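You operate a simulated robot arm through the tools that you are given. There is no shell and no other tool.

The job below is to be done with a simulated robot arm. You get a single attempt, and the scene is never put back.

TASK
Pile some things up. At the end: the brown round bun from the end of the table by the dresser is on the middle of the table, with the grey cobble from there on top of it and the hearth stone on top of that; the black small iron weight stands on top of the kindling bundle; whatever was shut is shut again. Leave all else as you found it, and nothing knocked over.

The check looks at the end state, three seconds after you hand in, the way a careful person would. Anything else that was tipped, shoved, dropped, spilled or broken makes it a failure.

THE ROBOT
A 7-joint arm with a two-finger parallel gripper, fixed in place. Base frame: the origin is at the foot of the arm, x ahead of it, y to its left, z up; the work surface is at about z = 0. Readings come in mm, rad, newtons and seconds.
With the tool pointing down near the work surface it reaches from about 240 to 620 mm from the base axis. Its first joint turns from -1.152 to 1.152 rad. Payload 2.6 kg.
The TCP is the grasp point between the finger pads, 30 mm short of the fingertips. In the tool frame z runs along the fingers and y along their closing line. Largest opening 94 mm; finger width 28, thickness 10; the body of the gripper, 50 by 96 mm, starts 55 mm behind the TCP.
Orientation is that of the tool frame in the base frame, as a unit quaternion [x, y, z, w]. With the fingers straight down and closing along the base's y, the tool's x points along the base's -x, its y along +y and its z along -z.

THE INTERFACE
- The arm moves only by the tool arm_command. Its argument "motion" is one flat list of numbers, 7 for each row, row after row: the shift along the tool's x, y, z in mm, then the turn, a rotation vector about the tool's x, y, z in rad, then the gripper command, from -1 (shut) to 1 (fully open), values between in proportion. In form: [dx, dy, dz, wx, wy, wz, grip, dx, dy, dz, wx, wy, wz, grip, ...]. A call has 1 to 20 rows; each row is the pose to reach, as a shift and turn from the pose commanded when the call began, along the tool's axes at that moment. Each row takes 0.2 s and may step no farther than 50 mm and 0.15 rad from the row before; otherwise, or with a gripper value out of range, the whole call is refused. Where a pose cannot be reached the arm comes as near as it can. A force on the tool above 40 N (or 10 N above the force at the start of the call, whichever is more), or a blocked arm, ends the call early, and 0.2 s more pass. Each finger travels about 72 mm/s and halts on what it meets, pressing with about 25 N; the grip force reading is that of the motor and also rises with nothing between the fingers. The clock runs only during rows and for 0.2 s after the last one: add rows that repeat a pose to give the fingers time. It gives the time, the measured TCP pose, the force on the tool (base axes), the opening and the grip force at its end, in the units of the frame above (readings bear some noise), with the torque about the TCP (base axes, N m) and any sound that the robot's microphone picked up, and new pictures: "views" is both (left out), scene, wrist or none.
- Cameras (640 x 400 px; columns grow to the right, rows downward): "scene" is fixed at [7.4, 422.8, 550.4]; the picture's right is [-0.94, -0.33, 0.00], its down [-0.22, 0.64, -0.73] and it looks along [0.24, -0.69, -0.68] (base axes); focal length 252 px, centre (320, 200). "wrist" rides on the gripper at [76, 14, -102] in the tool frame; the picture's right is [-0.18, 0.98, 0.00], its down [-0.75, -0.14, -0.64] and it looks along [-0.63, -0.12, 0.77] (tool axes); focal length 243 px, centre (320, 200). There is no depth. A picture from a camera that has moved, and an enlarged one, comes with that camera's place and axes in the base frame and with its lens.
- close_up(camera, box): a new picture of the part [left, top, right, bottom] of that camera's present view, enlarged. The clock stands still meanwhile.
- hand_in(): hands the job in; it is judged then, once.

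Nothing tells you positions but the pictures and the camera data. Unless the task says otherwise, let go and move clear before handing in.

The tools are called after "Request:" as a command line: name --argument value ..., lists and objects as JSON in quotes. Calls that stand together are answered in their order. arm_command: Moves the arm, as the interface text tells. Its arguments: {"type":"object","properties":{"motion":{"type":"array"},"views":{"type":"string","enum":["both","scene","wrist","none"]}},"required":["motion"]} The other tools are called the same way: close_up (camera, box) takes an enlarged picture of a part of a camera's view; hand_in () hands the job in.

At the start:

```text
time_s: 0.0
tool_pos: [399.5, -90.9, 331.8]
ee_rot: [0.0, 1.0, 0.0, 0.0]
ft_force: [0.8, -0.4, 1.1]
torque: [-0.01, -0.02, 0.0]
gripper_width: 94.1
grasp_force: 0.1
```

scene: 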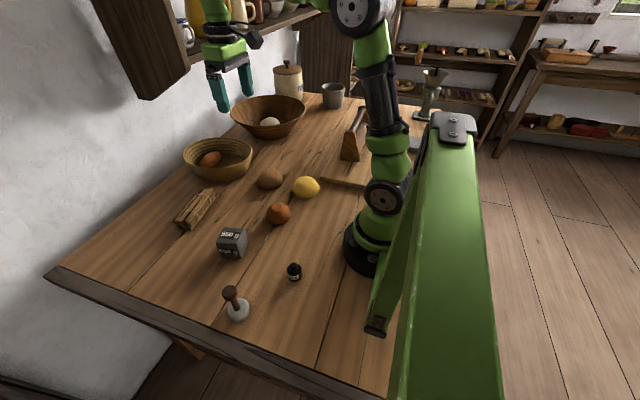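
wrist: 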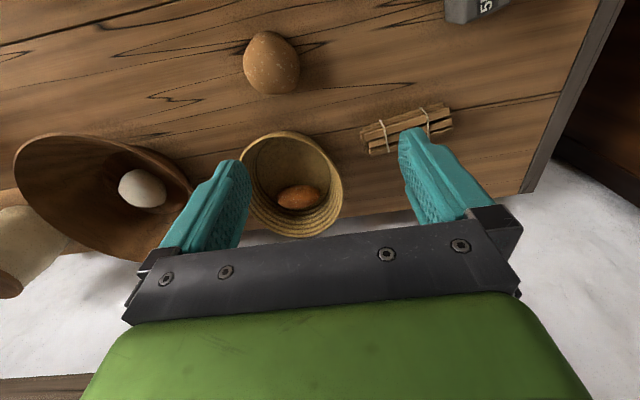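

I see a kitchen table with several roundish items, a kindling bundle, two weights, bowls and a lidded crock. I'll look closer before moving anything.

Request:
close_up --camera "scene" --box '[160, 140, 400, 290]'

Request:
close_up --camera "scene" --box '[160, 40, 400, 190]'

Request:
close_up --camera "scene" --box '[180, 220, 340, 320]'

Request:
close_up --camera "wrist" --box '[0, 0, 640, 400]'

Request:
close_up --camera "scene" --box '[380, 0, 640, 162]'

Request:
close_up --camera "scene" --box '[80, 0, 340, 162]'

```text
2.67 times, centred on (280, 215) of scene
camera zoom: at [7.4, 422.8, 550.4], right [-0.94, -0.33, 0.0], down [-0.22, 0.64, -0.73], along [0.24, -0.69, -0.68], focal length 673 px, centre (427, 160)
```

zoom: 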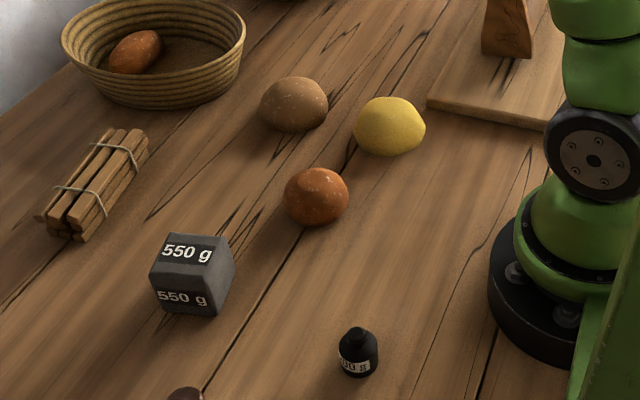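

```text
2.67 times, centred on (280, 115) of scene
camera zoom: at [7.4, 422.8, 550.4], right [-0.94, -0.33, 0.0], down [-0.22, 0.64, -0.73], along [0.24, -0.69, -0.68], focal length 673 px, centre (427, 427)
```

zoom: 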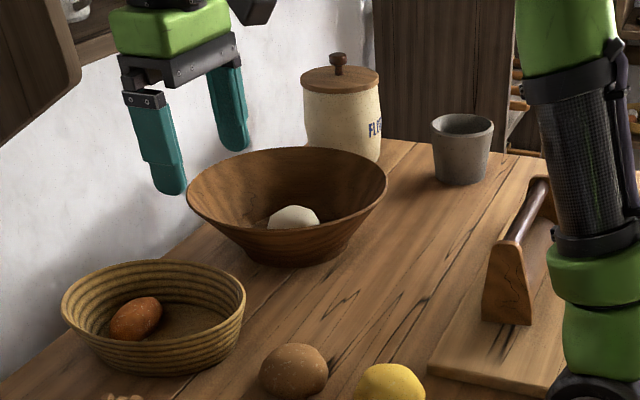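

```text
4.00 times, centred on (260, 270) of scene
camera zoom: at [7.4, 422.8, 550.4], right [-0.94, -0.33, 0.0], down [-0.22, 0.64, -0.73], along [0.24, -0.69, -0.68], focal length 1009 px, centre (560, -80)
```

zoom: 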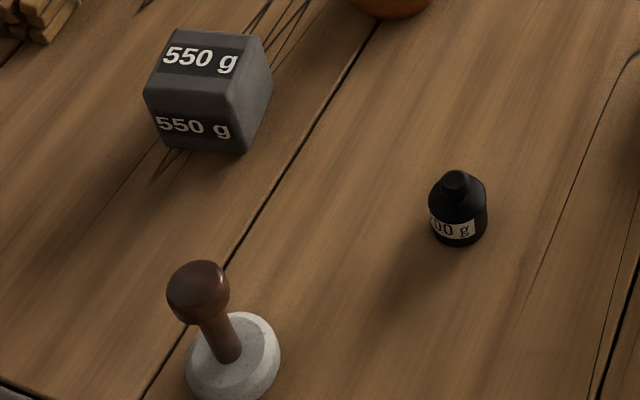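

```text
1.00 times, centred on (320, 200) of wrist (not enlarged: the box is as wide or as high as the picture)
camera zoom: at [322.5, -76.5, 434.4], right [0.18, 0.98, 0.0], down [0.75, -0.14, 0.64], along [0.63, -0.12, -0.77], focal length 243 px, centre (320, 200)
```

zoom: 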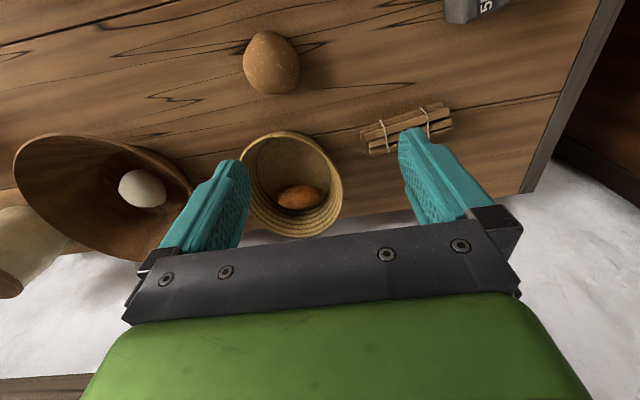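

```text
2.46 times, centred on (510, 81) of scene
camera zoom: at [7.4, 422.8, 550.4], right [-0.94, -0.33, 0.0], down [-0.22, 0.64, -0.73], along [0.24, -0.69, -0.68], focal length 621 px, centre (-148, 493)
```

zoom: 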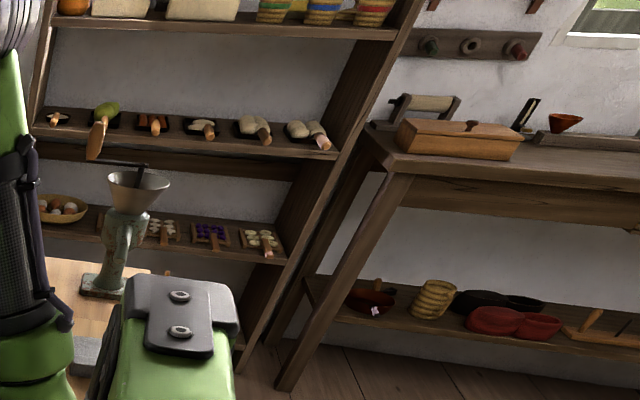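

```text
2.46 times, centred on (210, 81) of scene
camera zoom: at [7.4, 422.8, 550.4], right [-0.94, -0.33, 0.0], down [-0.22, 0.64, -0.73], along [0.24, -0.69, -0.68], focal length 621 px, centre (591, 493)
```

zoom: 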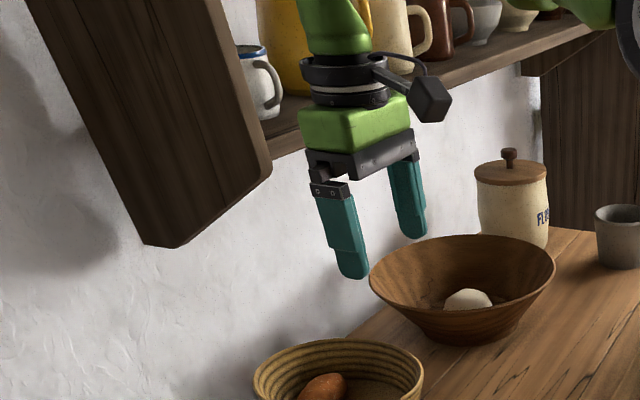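

The table's far end (-y, near the crock, cup and dresser) is partly hidden by the arm. I'll pull back, and turn the wrist camera toward that end to look.

Request:
arm_command --motion '[7, -6, -5, 0, 0, 0.14, 1, 14, -12, -10, 0, 0, 0.28, 1, 21, -18, -15, 0, 0, 0.42, 1, 28, -24, -20, 0, 0, 0.56, 1, 35, -30, -25, 0, 0, 0.7, 1, 42, -36, -30, 0, 0, 0.84, 1, 49, -42, -35, 0, 0, 0.98, 1, 56, -48, -40, 0, 0, 1.12, 1, 63, -54, -45, 0, 0, 1.26, 1, 70, -60, -50, 0, 0, 1.4, 1]'

```text
time_s: 2.2
tool_pos: [327.6, -151.2, 381.7]
ee_rot: [0.645, 0.764, 0.0, 0.0]
ft_force: [0.7, 0.2, -0.6]
torque: [-0.02, 0.03, -0.02]
gripper_width: 93.9
grasp_force: 0.0
camera wrist: at [329.8, -73.1, 484.5], right [1.0, -0.02, 0.0], down [-0.01, -0.77, 0.64], along [-0.01, -0.64, -0.77], focal length 243 px, centre (320, 200)
```

scene: 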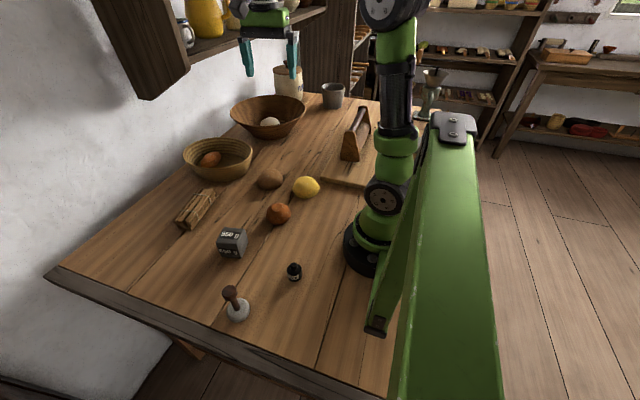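
wrist: 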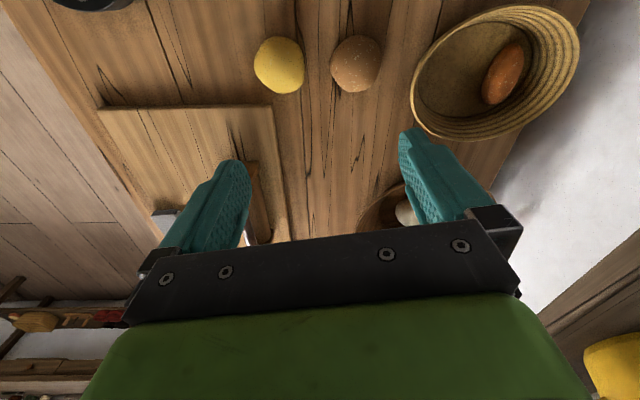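

The far end is still hidden by the gripper. I'll move further along −y and over the cutting board to see what's on that end.

Request:
arm_command --motion '[40, 0, 0, 0, 0, 0, 1, 80, -10, 0, 0, 0, 0, 1, 110, -20, 0, 0, 0, 0, 1, 140, -35, 0, 0, 0, 0, 1, 150, -50, 0, 0, 0, 0, 1]'

```text
time_s: 3.4
tool_pos: [253.8, -11.3, 383.6]
ee_rot: [0.644, 0.765, 0.0, -0.001]
ft_force: [-0.1, -0.5, 0.2]
torque: [-0.03, -0.01, 0.01]
gripper_width: 94.1
grasp_force: 0.1
camera wrist: at [255.0, 66.2, 484.9], right [1.0, -0.01, 0.0], down [-0.01, -0.77, 0.64], along [-0.01, -0.64, -0.77], focal length 243 px, centre (320, 200)
```

scene: 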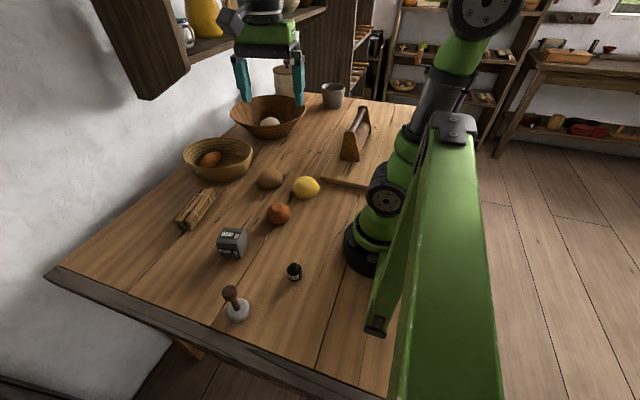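
wrist: 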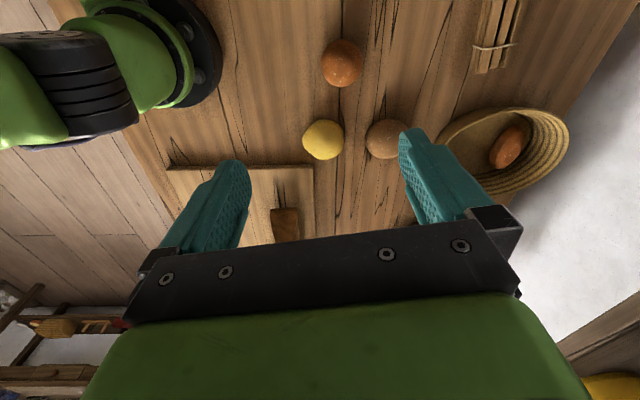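

I moved the wrong way (tool x now points to +y). I'll go toward −y.

Request:
arm_command --motion '[-45, -2, 0, 0, 0, 0, 1, -90, -3, 0, 0, 0, 0, 1, -135, -5, 0, 0, 0, 0, 1, -180, -6, 0, 0, 0, 0, 1, -225, -8, 0, 0, 0, 0, 1, -270, -10, 0, 0, 0, 0, 1, -310, -11, 0, 0, 0, 0, 1, -342, -12, 0, 0, 0, 0, 1]'

```text
time_s: 5.2
tool_pos: [300.0, -351.8, 382.5]
ee_rot: [0.644, 0.765, 0.001, -0.001]
ft_force: [-0.5, 0.0, 0.1]
torque: [0.06, 0.02, 0.0]
gripper_width: 94.0
grasp_force: 0.2
camera wrist: at [300.9, -273.6, 485.4], right [1.0, -0.01, 0.0], down [-0.01, -0.77, 0.64], along [-0.01, -0.64, -0.77], focal length 243 px, centre (320, 200)
```

scene: 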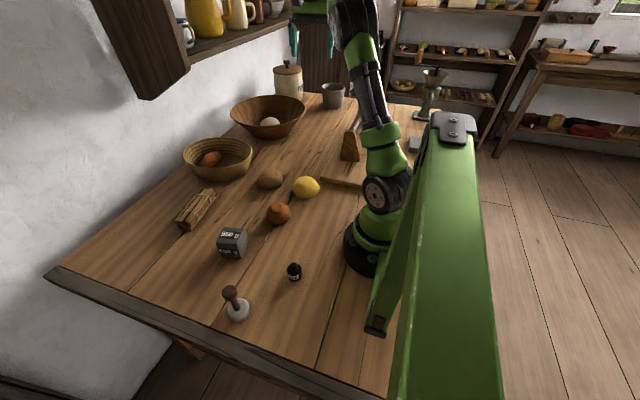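
wrist: 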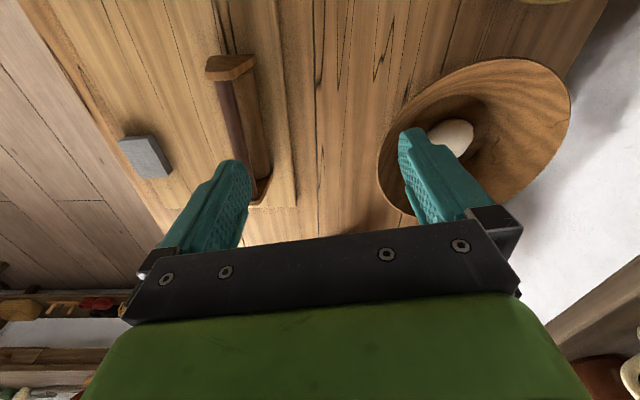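

There's a handled tool on the board, a grey block at far left and a pale lump in the bowl. I'll tilt the tool up to look at the far end and the dresser.

Request:
arm_command --motion '[0, 0, 0, 0, -0.14, 0, 1, 0, 0, 0, 0, -0.28, 0, 1, 0, 0, 0, 0, -0.42, 0, 1, 0, 0, 0, 0, -0.56, 0, 1, 0, 0, 0, 0, -0.7, 0, 1]'

Request:
close_up --camera "wrist" --box '[0, 0, 400, 250]'

Request:
close_up --camera "wrist" --box '[240, 0, 640, 250]'

Request:
close_up --camera "scene" --box '[200, 0, 520, 200]'

```text
time_s: 6.4
tool_pos: [301.7, -351.4, 382.6]
ee_rot: [0.605, 0.718, -0.221, 0.263]
ft_force: [0.4, 0.8, 0.8]
torque: [-0.03, 0.02, 0.0]
gripper_width: 94.6
grasp_force: 0.0
camera wrist: at [293.5, -225.7, 410.9], right [0.99, 0.03, 0.12], down [-0.11, -0.18, 0.98], along [0.05, -0.98, -0.18], focal length 243 px, centre (320, 200)
```

scene: 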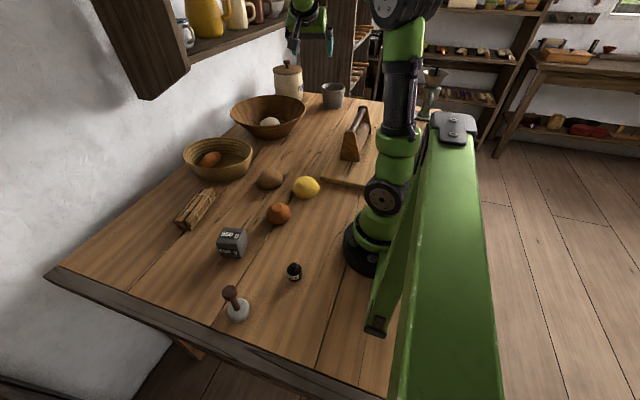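
wrist: 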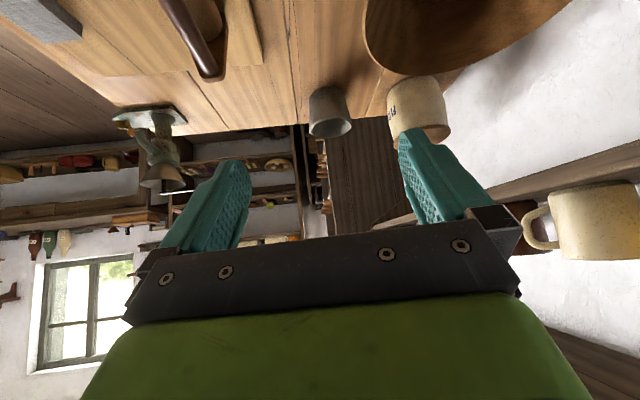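

```text
1.60 times, centred on (200, 125) of wrist
camera zoom: at [293.5, -225.7, 410.9], right [0.99, 0.03, 0.12], down [-0.11, -0.18, 0.98], along [0.05, -0.98, -0.18], focal length 388 px, centre (512, 320)
```

zoom: 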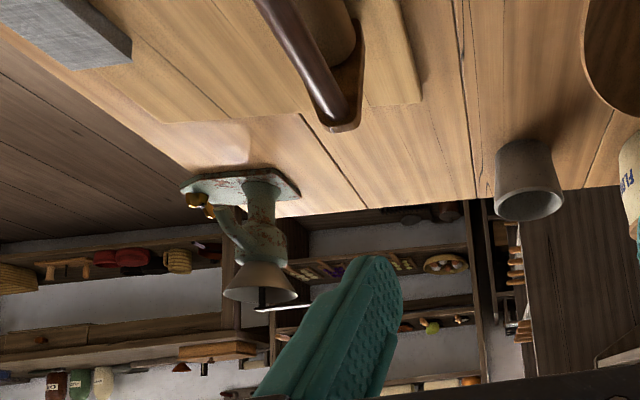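

```text
1.60 times, centred on (440, 125) of wrist
camera zoom: at [293.5, -225.7, 410.9], right [0.99, 0.03, 0.12], down [-0.11, -0.18, 0.98], along [0.05, -0.98, -0.18], focal length 388 px, centre (128, 320)
```

zoom: 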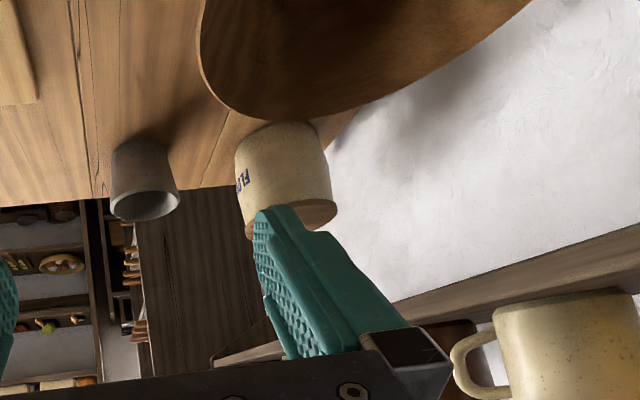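

```text
2.00 times, centred on (360, 100) of scene
camera zoom: at [7.4, 422.8, 550.4], right [-0.94, -0.33, 0.0], down [-0.22, 0.64, -0.73], along [0.24, -0.69, -0.68], focal length 504 px, centre (240, 400)
```

zoom: 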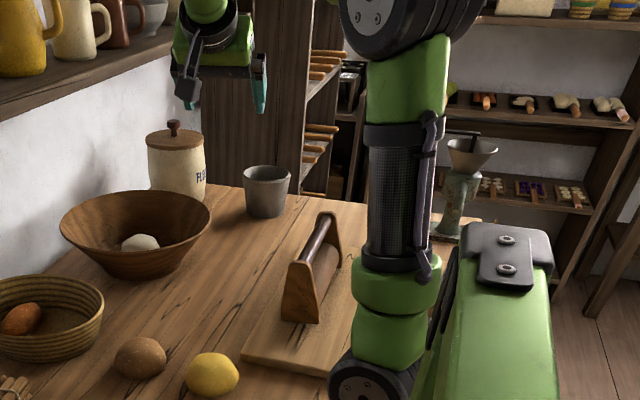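

The −y end leads to open shelving, with no bun or cobble in sight. I'll un-tilt and swing around to look at the +y end.

Request:
arm_command --motion '[0, 0, 0, 0, 0.14, 0, 1, 0, 0, 0, 0, 0.28, 0, 1, 0, 0, 0, 0, 0.42, 0, 1, 0, 0, 0, 0, 0.56, 0, 1, 0, 0, 0, 0, 0.7, 0, 1]' --views "none"

Request:
arm_command --motion '[20, 0, 0, 0, 0, -0.14, 1, 40, 0, 0, 0, 0, -0.28, 1, 60, 0, 0, 0, 0, -0.42, 1, 80, 0, 0, 0, 0, -0.56, 1, 100, 0, 0, 0, 0, -0.7, 1, 120, 0, 0, 0, 0, -0.84, 1, 140, 0, 0, 0, 0, -0.98, 1, 160, 0, 0, 0, 0, -1.12, 1, 180, 0, 0, 0, 0, -1.26, 1, 200, 0, 0, 0, 0, -1.4, 1, 220, 0, 0, 0, 0, -1.54, 1, 240, 0, 0, 0, 0, -1.68, 1, 260, 0, 0, 0, 0, -1.82, 1, 280, 0, 0, 0, 0, -1.96, 1, 300, 0, 0, 0, 0, -2.1, 1, 320, 0, 0, 0, 0, -2.24, 1, 340, 0, 0, 0, 0, -2.38, 1, 360, 0, 0, 0, 0, -2.52, 1, 380, 0, 0, 0, 0, -2.66, 1, 400, 0, 0, 0, 0, -2.8, 1]'

```text
time_s: 7.6
tool_pos: [300.1, -351.4, 382.1]
ee_rot: [0.644, 0.765, 0.001, 0.0]
ft_force: [-0.1, -0.4, 0.2]
torque: [-0.02, -0.01, -0.01]
gripper_width: 94.0
grasp_force: 0.0
```

```text
time_s: 11.8
tool_pos: [230.6, 44.4, 381.1]
ee_rot: [-0.645, 0.764, 0.0, -0.001]
ft_force: [-0.4, -0.5, -0.6]
torque: [0.03, 0.01, 0.02]
gripper_width: 93.8
grasp_force: 0.1
camera wrist: at [204.7, -27.8, 483.7], right [-0.94, 0.35, 0.0], down [0.27, 0.72, 0.64], along [0.22, 0.6, -0.77], focal length 243 px, centre (320, 200)
```

scene: 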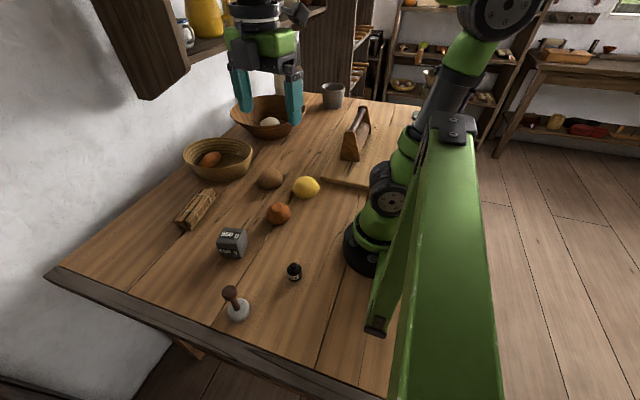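
wrist: 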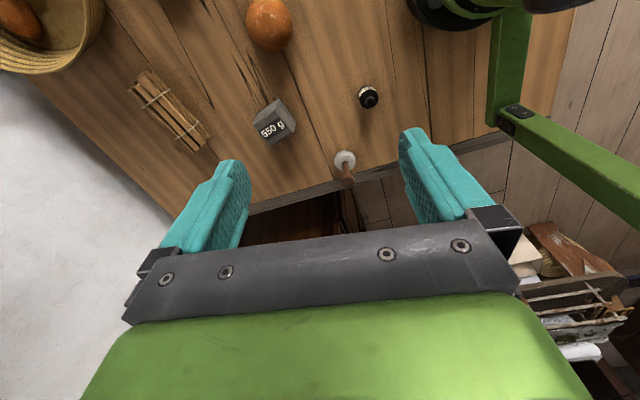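

The +y end holds two weights and a pale stamp-like thing; beyond it are unknown furnishings. I'll tilt to see what's past that end.

Request:
arm_command --motion '[0, 0, 0, 0, -0.14, 0, 1, 0, 0, 0, 0, -0.28, 0, 1, 0, 0, 0, 0, -0.42, 0, 1, 0, 0, 0, 0, -0.56, 0, 1, 0, 0, 0, 0, -0.7, 0, 1]'

Request:
close_up --camera "wrist" --box '[0, 0, 400, 250]'

Request:
close_up --camera "wrist" --box '[240, 0, 640, 250]'

```text
time_s: 13.0
tool_pos: [232.1, 42.6, 381.1]
ee_rot: [-0.606, 0.718, 0.221, 0.263]
ft_force: [-0.2, -0.1, 0.0]
torque: [0.01, 0.03, 0.0]
gripper_width: 94.1
grasp_force: 0.0
camera wrist: at [197.0, -76.3, 411.0], right [-0.94, 0.31, 0.12], down [0.17, 0.13, 0.98], along [0.28, 0.94, -0.18], focal length 243 px, centre (320, 200)
```

scene: 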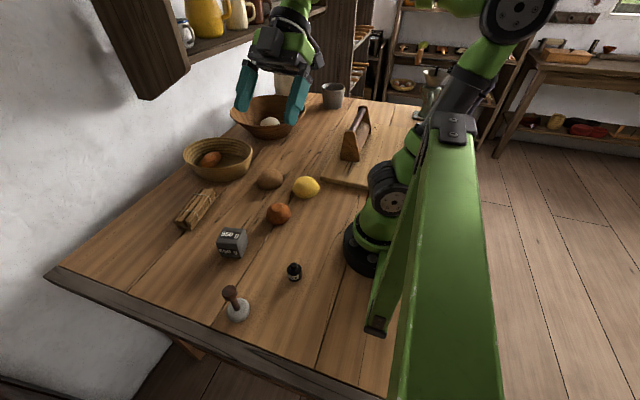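
wrist: 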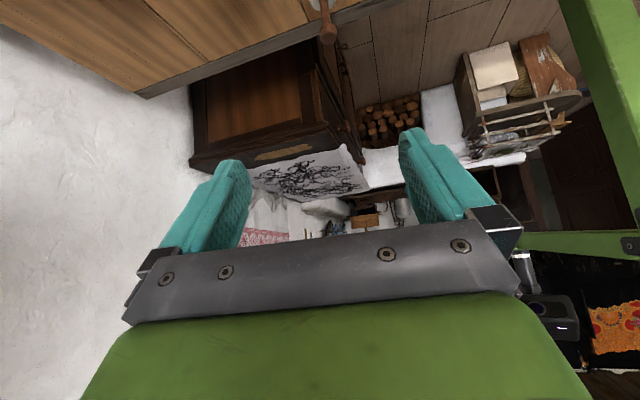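

```text
1.60 times, centred on (200, 125) of wrist
camera zoom: at [197.0, -76.3, 411.0], right [-0.94, 0.31, 0.12], down [0.17, 0.13, 0.98], along [0.28, 0.94, -0.18], focal length 388 px, centre (512, 320)
```

zoom: 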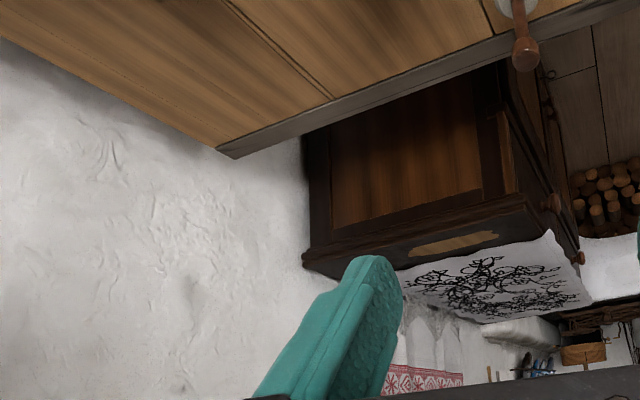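

```text
1.60 times, centred on (440, 125) of wrist
camera zoom: at [197.0, -76.3, 411.0], right [-0.94, 0.31, 0.12], down [0.17, 0.13, 0.98], along [0.28, 0.94, -0.18], focal length 388 px, centre (128, 320)
```

zoom: 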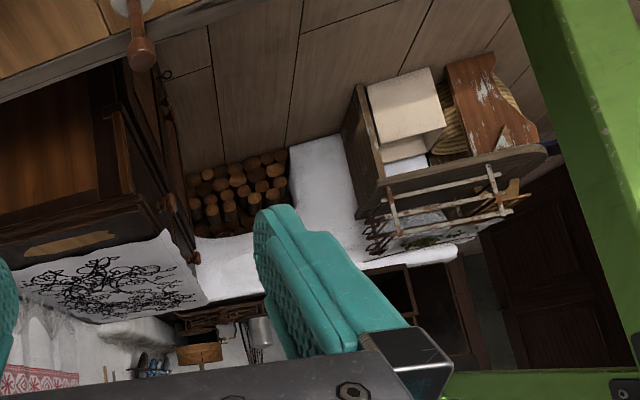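

The dark cabinet beyond the +y end looks like the dresser. I'll look straight down at the +y end objects from nearer, to tell what each is.

Request:
arm_command --motion '[0, 0, 0, 0, 0.14, 0, 1, 0, 0, 0, 0, 0.28, 0, 1, 0, 0, 0, 0, 0.42, 0, 1, 0, 0, 0, 0, 0.56, 0, 1, 0, 0, 0, 0, 0.7, 0, 1]' --views "none"

Request:
close_up --camera "wrist" --box '[220, 40, 460, 190]'

Request:
close_up --camera "wrist" --box '[100, 0, 340, 150]'

Request:
close_up --camera "scene" --box '[30, 240, 390, 400]'

Request:
close_up --camera "scene" --box '[240, 160, 340, 235]'

Request:
close_up --camera "scene" --box '[170, 120, 270, 185]'

Request:
close_up --camera "scene" --box '[310, 80, 430, 195]'

```text
time_s: 14.2
tool_pos: [233.0, 44.1, 380.9]
ee_rot: [-0.644, 0.765, -0.001, 0.0]
ft_force: [0.1, 0.0, -0.3]
torque: [0.03, 0.03, 0.03]
gripper_width: 94.0
grasp_force: 0.1
```

```text
2.67 times, centred on (340, 115) of wrist
camera zoom: at [205.3, -28.4, 484.3], right [-0.94, 0.35, 0.0], down [0.27, 0.72, 0.64], along [0.22, 0.6, -0.77], focal length 647 px, centre (267, 427)
```

zoom: 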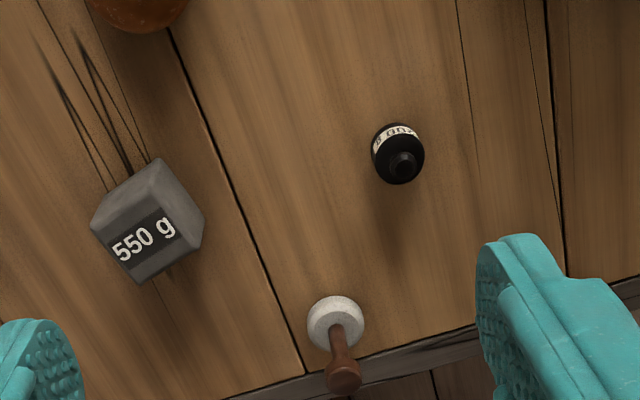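

```text
2.67 times, centred on (220, 75) of wrist
camera zoom: at [205.3, -28.4, 484.3], right [-0.94, 0.35, 0.0], down [0.27, 0.72, 0.64], along [0.22, 0.6, -0.77], focal length 647 px, centre (587, 533)
```

zoom: 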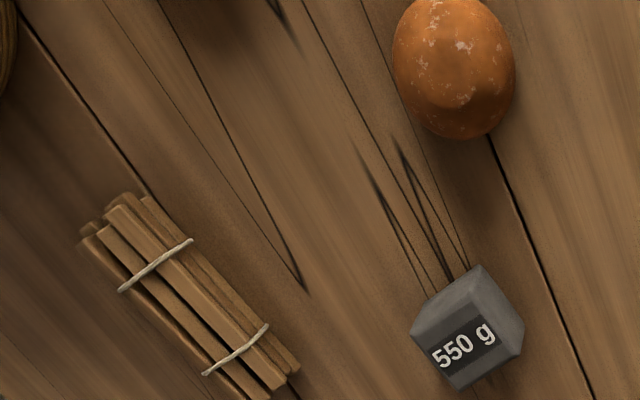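

```text
1.78 times, centred on (210, 320) of scene
camera zoom: at [7.4, 422.8, 550.4], right [-0.94, -0.33, 0.0], down [-0.22, 0.64, -0.73], along [0.24, -0.69, -0.68], focal length 448 px, centre (516, -13)
```

zoom: 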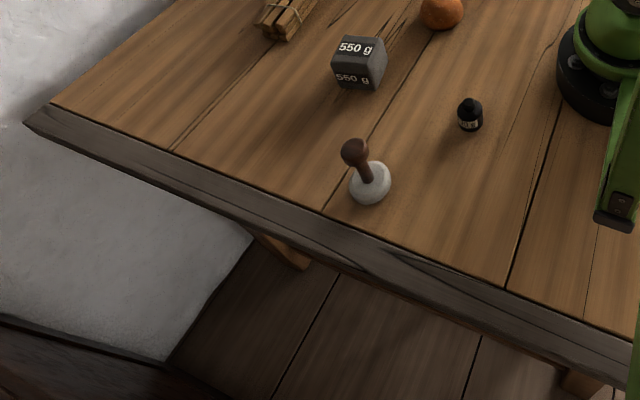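

```text
5.33 times, centred on (290, 198) of scene
camera zoom: at [7.4, 422.8, 550.4], right [-0.94, -0.33, 0.0], down [-0.22, 0.64, -0.73], along [0.24, -0.69, -0.68], focal length 1345 px, centre (480, 213)
```

zoom: 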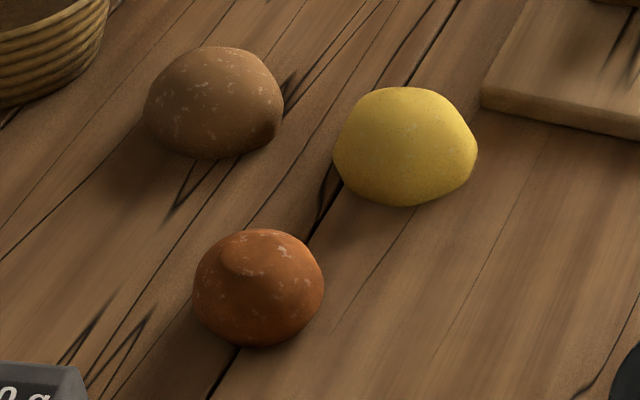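

```text
6.15 times, centred on (220, 152) of scene
camera zoom: at [7.4, 422.8, 550.4], right [-0.94, -0.33, 0.0], down [-0.22, 0.64, -0.73], along [0.24, -0.69, -0.68], focal length 1552 px, centre (935, 492)
```

zoom: 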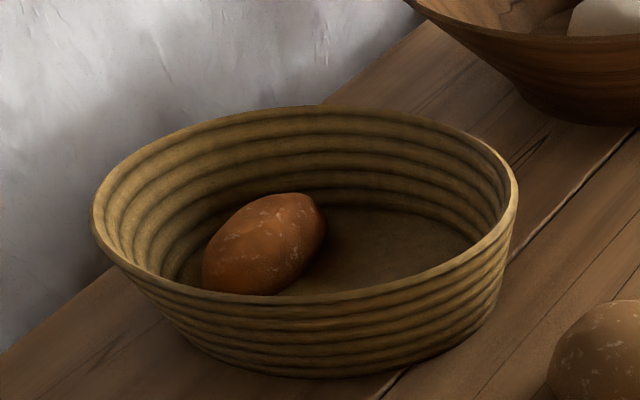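

```text
3.48 times, centred on (370, 138) of scene
camera zoom: at [7.4, 422.8, 550.4], right [-0.94, -0.33, 0.0], down [-0.22, 0.64, -0.73], along [0.24, -0.69, -0.68], focal length 877 px, centre (146, 417)
```

zoom: 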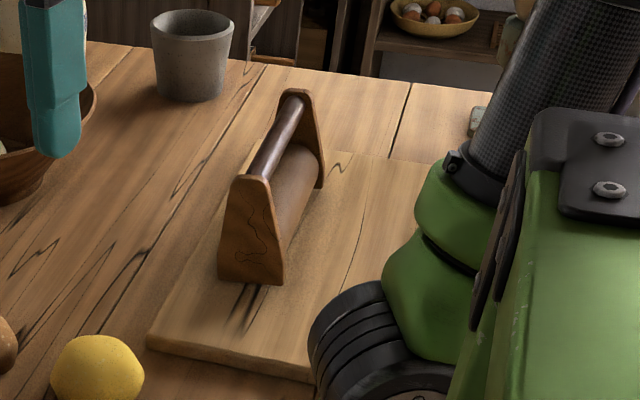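

The three roundish things near the middle need a closer look; so do the basket and bowl contents. I'll take the wrist camera lower over them.

Request:
arm_command --motion '[0, 0, 0, 0, 0, 0.14, 1, 0, 0, 0, 0, 0, 0.28, 1, 0, 0, 0, 0, 0, 0.42, 1, 0, 0, 0, 0, 0, 0.56, 1, 0, 0, 0, 0, 0, 0.7, 1, 0, 0, 0, 0, 0, 0.84, 1, 0, 0, 0, 0, 0, 0.98, 1, 0, 0, 0, 0, 0, 1.12, 1, 0, 0, 0, 0, 0, 1.26, 1, 0, 0, 0, 0, 0, 1.4, 1]' --views "none"

Request:
arm_command --motion '[0, -40, 30, 0, 0, 0, 1, -10, -80, 60, 0, 0, 0, 1, -20, -110, 90, 0, 0, 0, 1, -30, -140, 120, 0, 0, 0, 1]'

```text
time_s: 16.4
tool_pos: [232.5, 42.7, 381.4]
ee_rot: [0.002, 1.0, -0.001, 0.001]
ft_force: [0.1, 0.3, 0.2]
torque: [-0.02, -0.02, 0.02]
gripper_width: 94.0
grasp_force: 0.1
```

```text
refused: row 2 steps farther than a row can; nothing moved
```

Request:
arm_command --motion '[0, -30, 30, 0, 0, 0, 1, -10, -60, 60, 0, 0, 0, 1, -20, -90, 90, 0, 0, 0, 1, -30, -120, 110, 0, 0, 0, 1, -40, -140, 120, 0, 0, 0, 1]' --views "wrist"

Request:
close_up --camera "wrist" --box '[120, 0, 520, 230]'

```text
time_s: 17.6
tool_pos: [271.4, -98.1, 261.1]
ee_rot: [0.0, 1.0, 0.0, 0.0]
ft_force: [-0.2, -0.2, 0.1]
torque: [-0.04, 0.0, 0.0]
gripper_width: 94.1
grasp_force: 0.1
camera wrist: at [196.0, -82.7, 364.5], right [0.18, 0.98, 0.0], down [0.75, -0.14, 0.64], along [0.63, -0.12, -0.77], focal length 243 px, centre (320, 200)
```

wrist: 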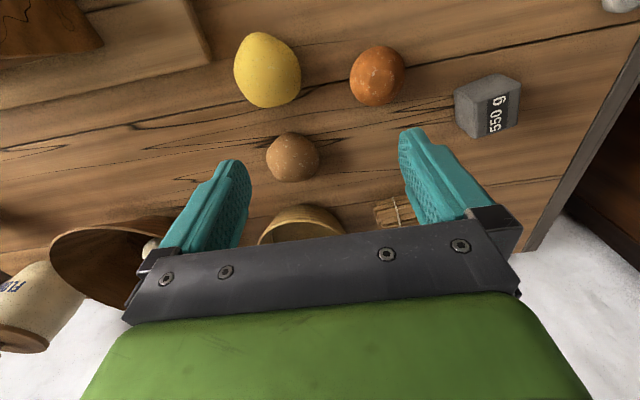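

```text
1.60 times, centred on (320, 115) of wrist
camera zoom: at [196.0, -82.7, 364.5], right [0.18, 0.98, 0.0], down [0.75, -0.14, 0.64], along [0.63, -0.12, -0.77], focal length 388 px, centre (320, 336)
```

zoom: 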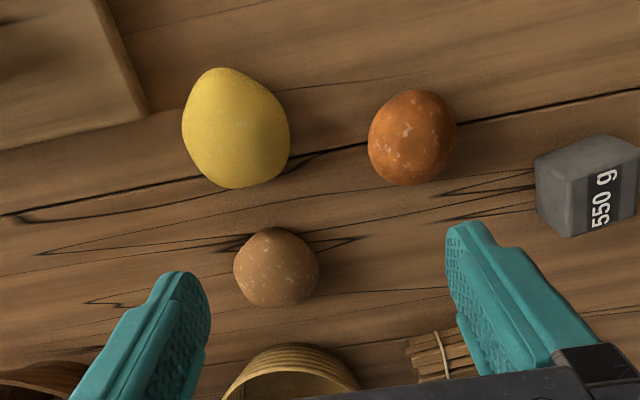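

I see a brown bun, an orange-brown bun, a yellow lump, the 550 g block, and kindling. I can't yet identify a "cobble" or "hearth stone", so I'll tilt up and look at the wall shelf and the rest of the room.

Request:
arm_command --motion '[0, 0, -10, 0, -0.14, 0, 1, 0, 0, -20, 0, -0.28, 0, 1, 0, 0, -30, 0, -0.42, 0, 1, 0, 0, -40, 0, -0.56, 0, 1, 0, 0, -50, 0, -0.7, 0, 1, 0, 0, -60, 0, -0.84, 0, 1, 0, 0, -70, 0, -0.98, 0, 1, 0, 0, -80, 0, -1.12, 0, 1, 0, 0, -90, 0, -1.26, 0, 1, 0, 0, -100, 0, -1.4, 0, 1]'

Request:
close_up --camera "wrist" --box '[0, 0, 400, 250]'

Request:
close_up --camera "wrist" --box '[240, 0, 640, 250]'

```text
time_s: 19.8
tool_pos: [276.3, -102.1, 372.6]
ee_rot: [0.0, 0.765, 0.0, 0.644]
ft_force: [-0.2, -0.4, 0.4]
torque: [0.0, -0.01, 0.01]
gripper_width: 93.9
grasp_force: 0.0
out of reach, approached as far as the arm can: row 10
camera wrist: at [162.4, -88.0, 315.0], right [0.03, 0.98, 0.18], down [-0.5, -0.14, 0.85], along [0.86, -0.12, 0.49], focal length 243 px, centre (320, 200)
```

scene: 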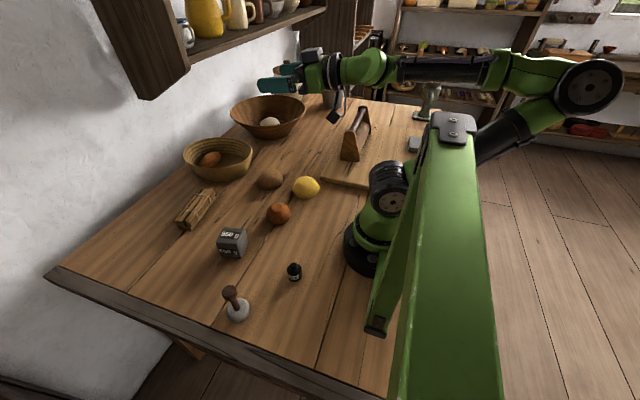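
wrist: 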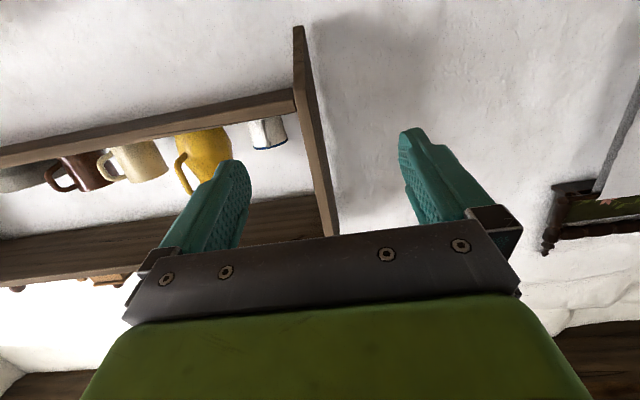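

```text
1.60 times, centred on (200, 125) of wrist
camera zoom: at [162.4, -88.0, 315.0], right [0.03, 0.98, 0.18], down [-0.5, -0.14, 0.85], along [0.86, -0.12, 0.49], focal length 388 px, centre (512, 320)
```

zoom: 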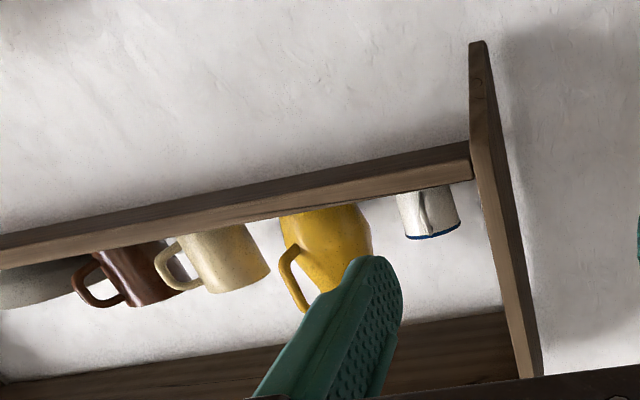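

```text
1.60 times, centred on (440, 125) of wrist
camera zoom: at [162.4, -88.0, 315.0], right [0.03, 0.98, 0.18], down [-0.5, -0.14, 0.85], along [0.86, -0.12, 0.49], focal length 388 px, centre (128, 320)
```

zoom: 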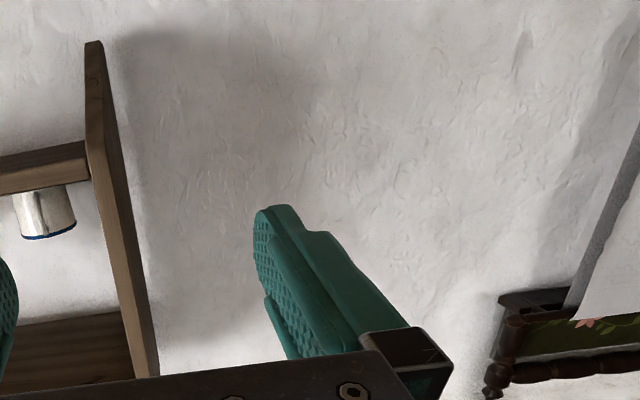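

The shelf only holds mugs. I'll level the tool again and take closer views of the +y end: block, black weight and the pale-based knob.

Request:
arm_command --motion '[0, 0, 0, 0, 0.14, 0, 1, 0, 0, 0, 0, 0.28, 0, 1, 0, 0, 0, 0, 0.42, 0, 1, 0, 0, 0, 0, 0.56, 0, 1, 0, 0, 0, 0, 0.7, 0, 1, 0, 0, 0, 0, 0.84, 0, 1, 0, 0, 0, 0, 0.98, 0, 1, 0, 0, 0, 0, 1.12, 0, 1, 0, 0, 0, 0, 1.26, 0, 1, 0, 0, 0, 0, 1.4, 0, 1]' --views "none"

Request:
arm_command --motion '[0, 15, 10, 0, 0, -0.13, 1, 0, 30, 20, 0, 0, -0.26, 1, 0, 45, 30, 0, 0, -0.39, 1, 0, 60, 40, 0, 0, -0.52, 1, 0, 75, 50, 0, 0, -0.65, 1, 0, 90, 60, 0, 0, -0.78, 1, 0, 105, 70, 0, 0, -0.91, 1, 0, 120, 80, 0, 0, -1.04, 1, 0, 135, 90, 0, 0, -1.17, 1, 0, 150, 100, 0, 0, -1.3, 1, 0, 165, 110, 0, 0, -1.43, 1, 0, 180, 120, 0, 0, -1.57, 1]'

Request:
close_up --camera "wrist" --box '[160, 0, 480, 200]'

```text
time_s: 22.0
tool_pos: [276.7, -103.7, 374.0]
ee_rot: [0.0, 1.0, 0.0, 0.0]
ft_force: [-0.4, -1.2, -0.3]
torque: [0.03, 0.02, 0.0]
gripper_width: 94.1
grasp_force: 0.0
```

```text
time_s: 24.6
tool_pos: [276.1, 78.5, 253.0]
ee_rot: [0.708, -0.706, 0.0, 0.0]
ft_force: [-0.2, -0.4, 0.9]
torque: [0.01, 0.04, 0.0]
gripper_width: 94.0
grasp_force: 0.0
camera wrist: at [262.2, 2.2, 355.5], right [-0.98, 0.18, 0.0], down [0.14, 0.75, 0.64], along [0.12, 0.63, -0.77], focal length 243 px, centre (320, 200)
```

scene: 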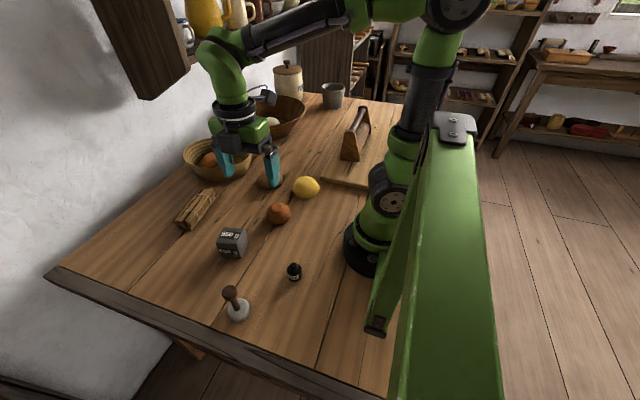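
wrist: 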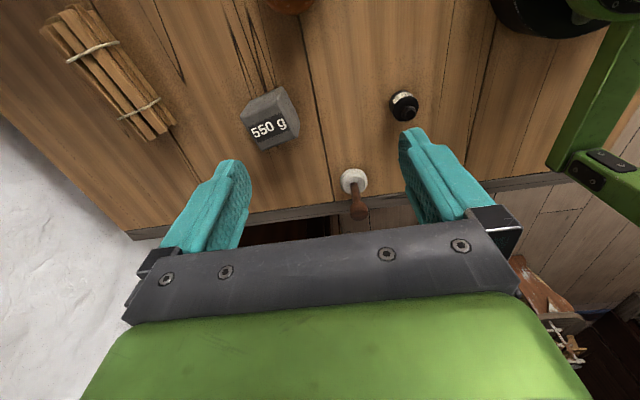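

```text
2.00 times, centred on (320, 100) of wrist
camera zoom: at [262.2, 2.2, 355.5], right [-0.98, 0.18, 0.0], down [0.14, 0.75, 0.64], along [0.12, 0.63, -0.77], focal length 485 px, centre (320, 400)
```

zoom: 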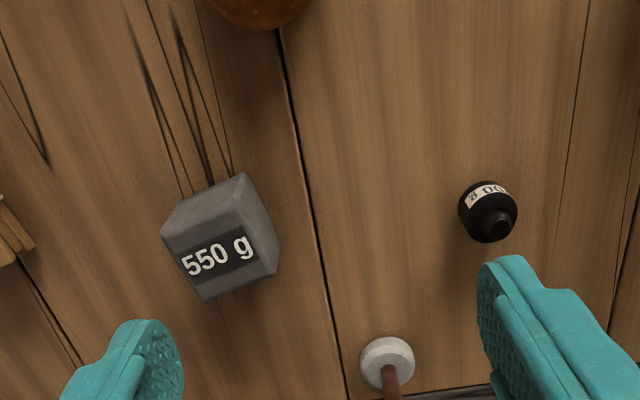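

The dark cabinet (dresser) stands right at the +y end of the table and may be within reach. I'll raise up and look at its top and front.

Request:
arm_command --motion '[-15, 0, -40, 0, -0.05, 0, 1, -30, 0, -80, 0, -0.1, 0, 1, -45, 0, -120, 0, -0.2, 0, 1, -60, 0, -150, 0, -0.34, 0, 1, -60, 0, -160, 0, -0.48, 0, 1]'

Request:
close_up --camera "wrist" --box '[160, 0, 480, 200]'

Request:
close_up --camera "wrist" --box '[400, 60, 640, 210]'

```text
time_s: 25.8
tool_pos: [277.9, 137.1, 413.8]
ee_rot: [-0.687, 0.687, 0.169, 0.168]
ft_force: [0.8, 0.5, -0.6]
torque: [0.01, 0.02, 0.02]
gripper_width: 93.8
grasp_force: 0.2
camera wrist: at [263.0, 22.8, 468.7], right [-0.98, 0.16, 0.09], down [0.14, 0.37, 0.92], along [0.12, 0.91, -0.39], focal length 243 px, centre (320, 200)
```

scene: 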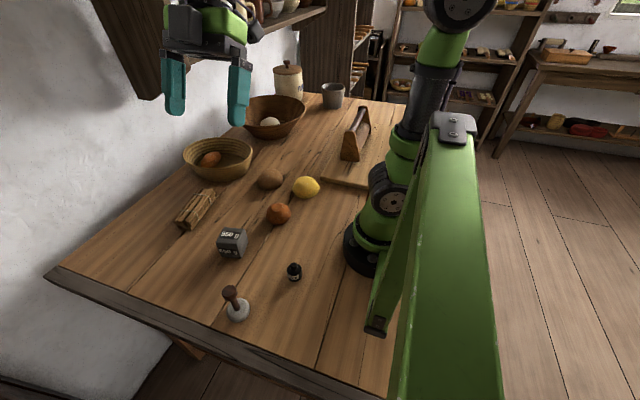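
wrist: 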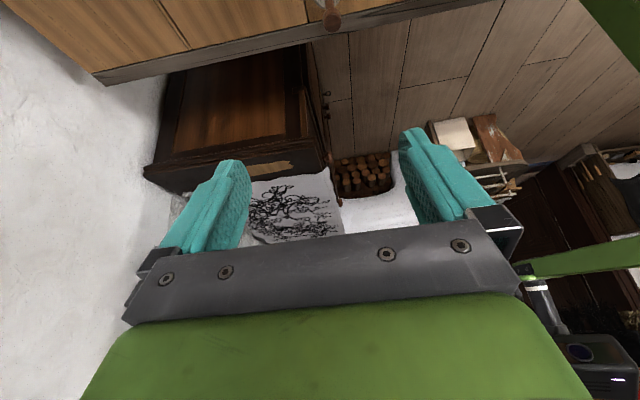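

```text
2.00 times, centred on (320, 100) of wrist
camera zoom: at [263.0, 22.8, 468.7], right [-0.98, 0.16, 0.09], down [0.14, 0.37, 0.92], along [0.12, 0.91, -0.39], focal length 485 px, centre (320, 400)
```

zoom: 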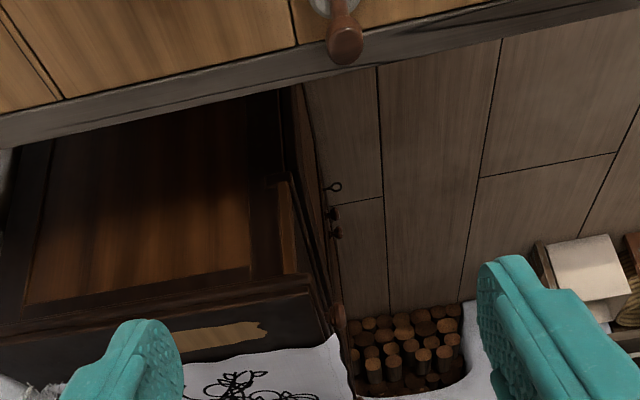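

```text
2.67 times, centred on (520, 135) of wrist
camera zoom: at [263.0, 22.8, 468.7], right [-0.98, 0.16, 0.09], down [0.14, 0.37, 0.92], along [0.12, 0.91, -0.39], focal length 647 px, centre (-213, 373)
```

zoom: 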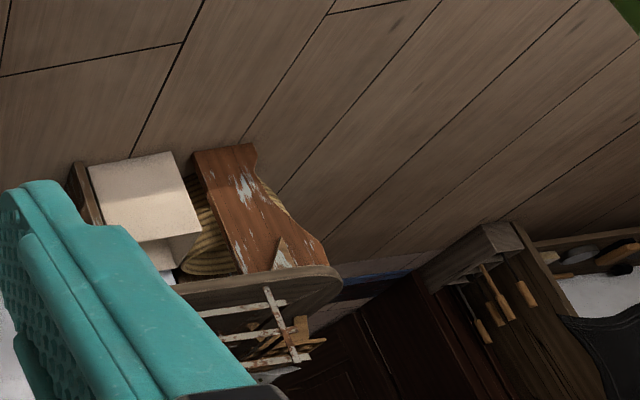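

The dresser is a floor-standing chest past the +y end, not a place I need to reach into. Now closer looks at the block and the lumps, starting with the block.

Request:
arm_command --motion '[0, 0, 0, 0, 0.12, 0, 1, 0, 0, 0, 0, 0.24, 0, 1, 0, 0, 0, 0, 0.36, 0, 1, 0, 0, 0, 0, 0.48, 0, 1]' --views "none"

Request:
arm_command --motion '[10, -14, 44, 0, 0, 0, 1, 20, -29, 88, 0, 0, 0, 1, 31, -43, 132, 0, 0, 0, 1, 41, -58, 176, 0, 0, 0, 1, 52, -72, 220, 0, 0, 0, 1, 62, -87, 250, 0, 0, 0, 1]'

Request:
close_up --camera "wrist" --box '[200, 0, 440, 150]'

```text
time_s: 26.8
tool_pos: [276.1, 137.1, 413.1]
ee_rot: [-0.707, 0.707, 0.0, -0.001]
ft_force: [0.1, -0.4, 0.0]
torque: [0.03, -0.04, 0.02]
gripper_width: 94.2
grasp_force: 0.2
```

```text
time_s: 28.2
tool_pos: [363.9, 75.7, 163.1]
ee_rot: [-0.707, 0.707, 0.0, 0.0]
ft_force: [-0.4, 0.4, 0.1]
torque: [-0.01, -0.03, 0.0]
gripper_width: 93.8
grasp_force: 0.1
camera wrist: at [349.1, -0.4, 265.6], right [-0.98, 0.19, 0.0], down [0.14, 0.75, 0.64], along [0.12, 0.63, -0.77], focal length 243 px, centre (320, 200)
```

scene: 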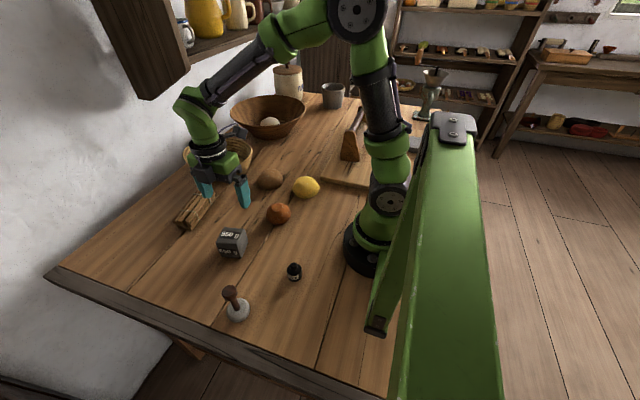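
wrist: 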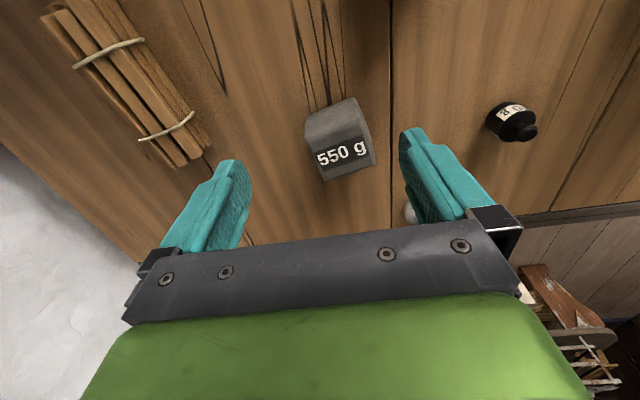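

```text
2.67 times, centred on (320, 75) of wrist
camera zoom: at [349.1, -0.4, 265.6], right [-0.98, 0.19, 0.0], down [0.14, 0.75, 0.64], along [0.12, 0.63, -0.77], focal length 647 px, centre (320, 533)
```

zoom: 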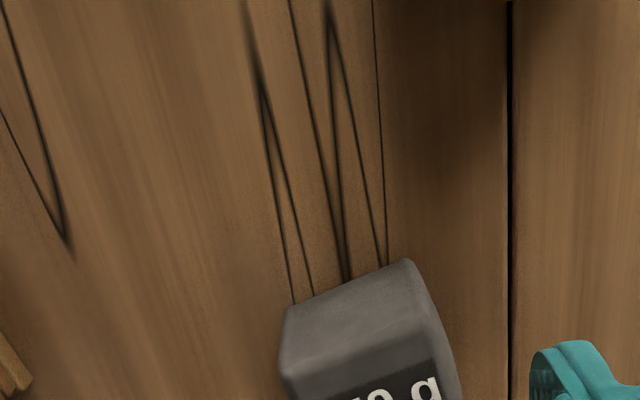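

The grey stone-like block is a slightly rounded cube (a cobble/sett marked 550 g). Now I'll look closely at the yellow lump and the brown ones.

Request:
arm_command --motion '[20, 8, 0, 0, 0, 0.131, 1, 39, 16, 0, 0, 0, 0.262, 1, 59, 25, 0, 0, 0, 0.393, 1, 79, 33, 0, 0, 0, 0.524, 1, 98, 41, 0, 0, 0, 0.655, 1, 118, 49, 0, 0, 0, 0.786, 1, 138, 57, 0, 0, 0, 0.917, 1, 157, 66, 0, 0, 0, 1.048, 1, 177, 74, 0, 0, 0, 1.179, 1, 197, 82, 0, 0, 0, 1.31, 1, 216, 90, 0, 0, 0, 1.441, 1, 236, 99, 0, 0, 0, 1.571, 1]'

Request:
close_up --camera "wrist" --box '[200, 0, 520, 200]'

```text
time_s: 30.8
tool_pos: [264.7, -161.9, 163.9]
ee_rot: [0.002, 1.0, -0.001, 0.0]
ft_force: [-0.6, 0.6, -0.3]
torque: [-0.01, -0.01, 0.03]
gripper_width: 94.4
grasp_force: 0.1
camera wrist: at [188.1, -146.2, 265.5], right [0.19, 0.98, 0.0], down [0.75, -0.14, 0.64], along [0.63, -0.12, -0.77], focal length 243 px, centre (320, 200)
```

scene: 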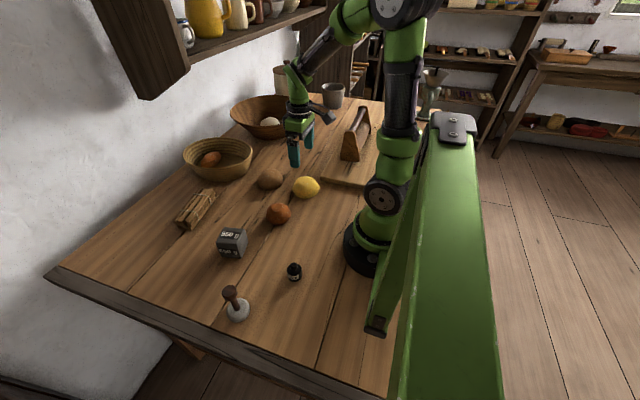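
wrist: 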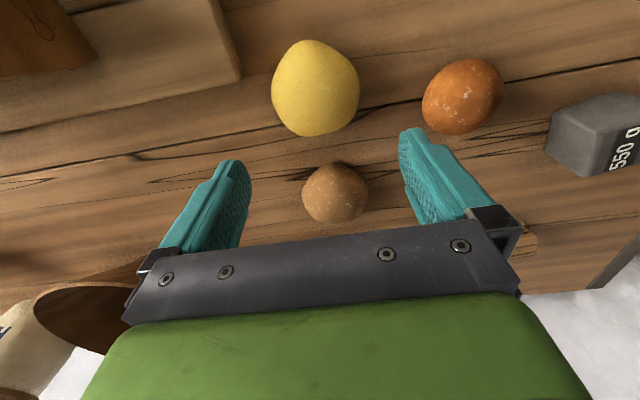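

```text
2.00 times, centred on (360, 100) of wrist
camera zoom: at [188.1, -146.2, 265.5], right [0.19, 0.98, 0.0], down [0.75, -0.14, 0.64], along [0.63, -0.12, -0.77], focal length 485 px, centre (240, 400)
```

zoom: 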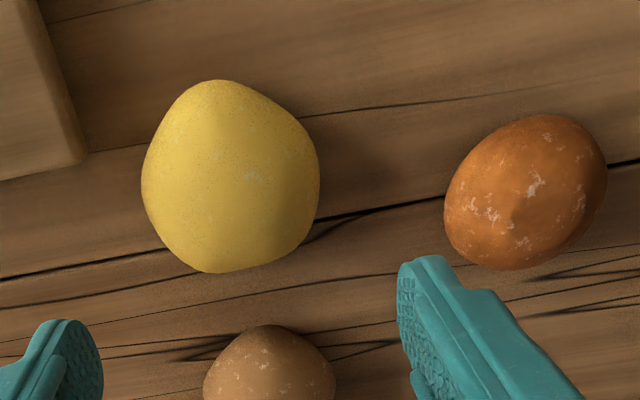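

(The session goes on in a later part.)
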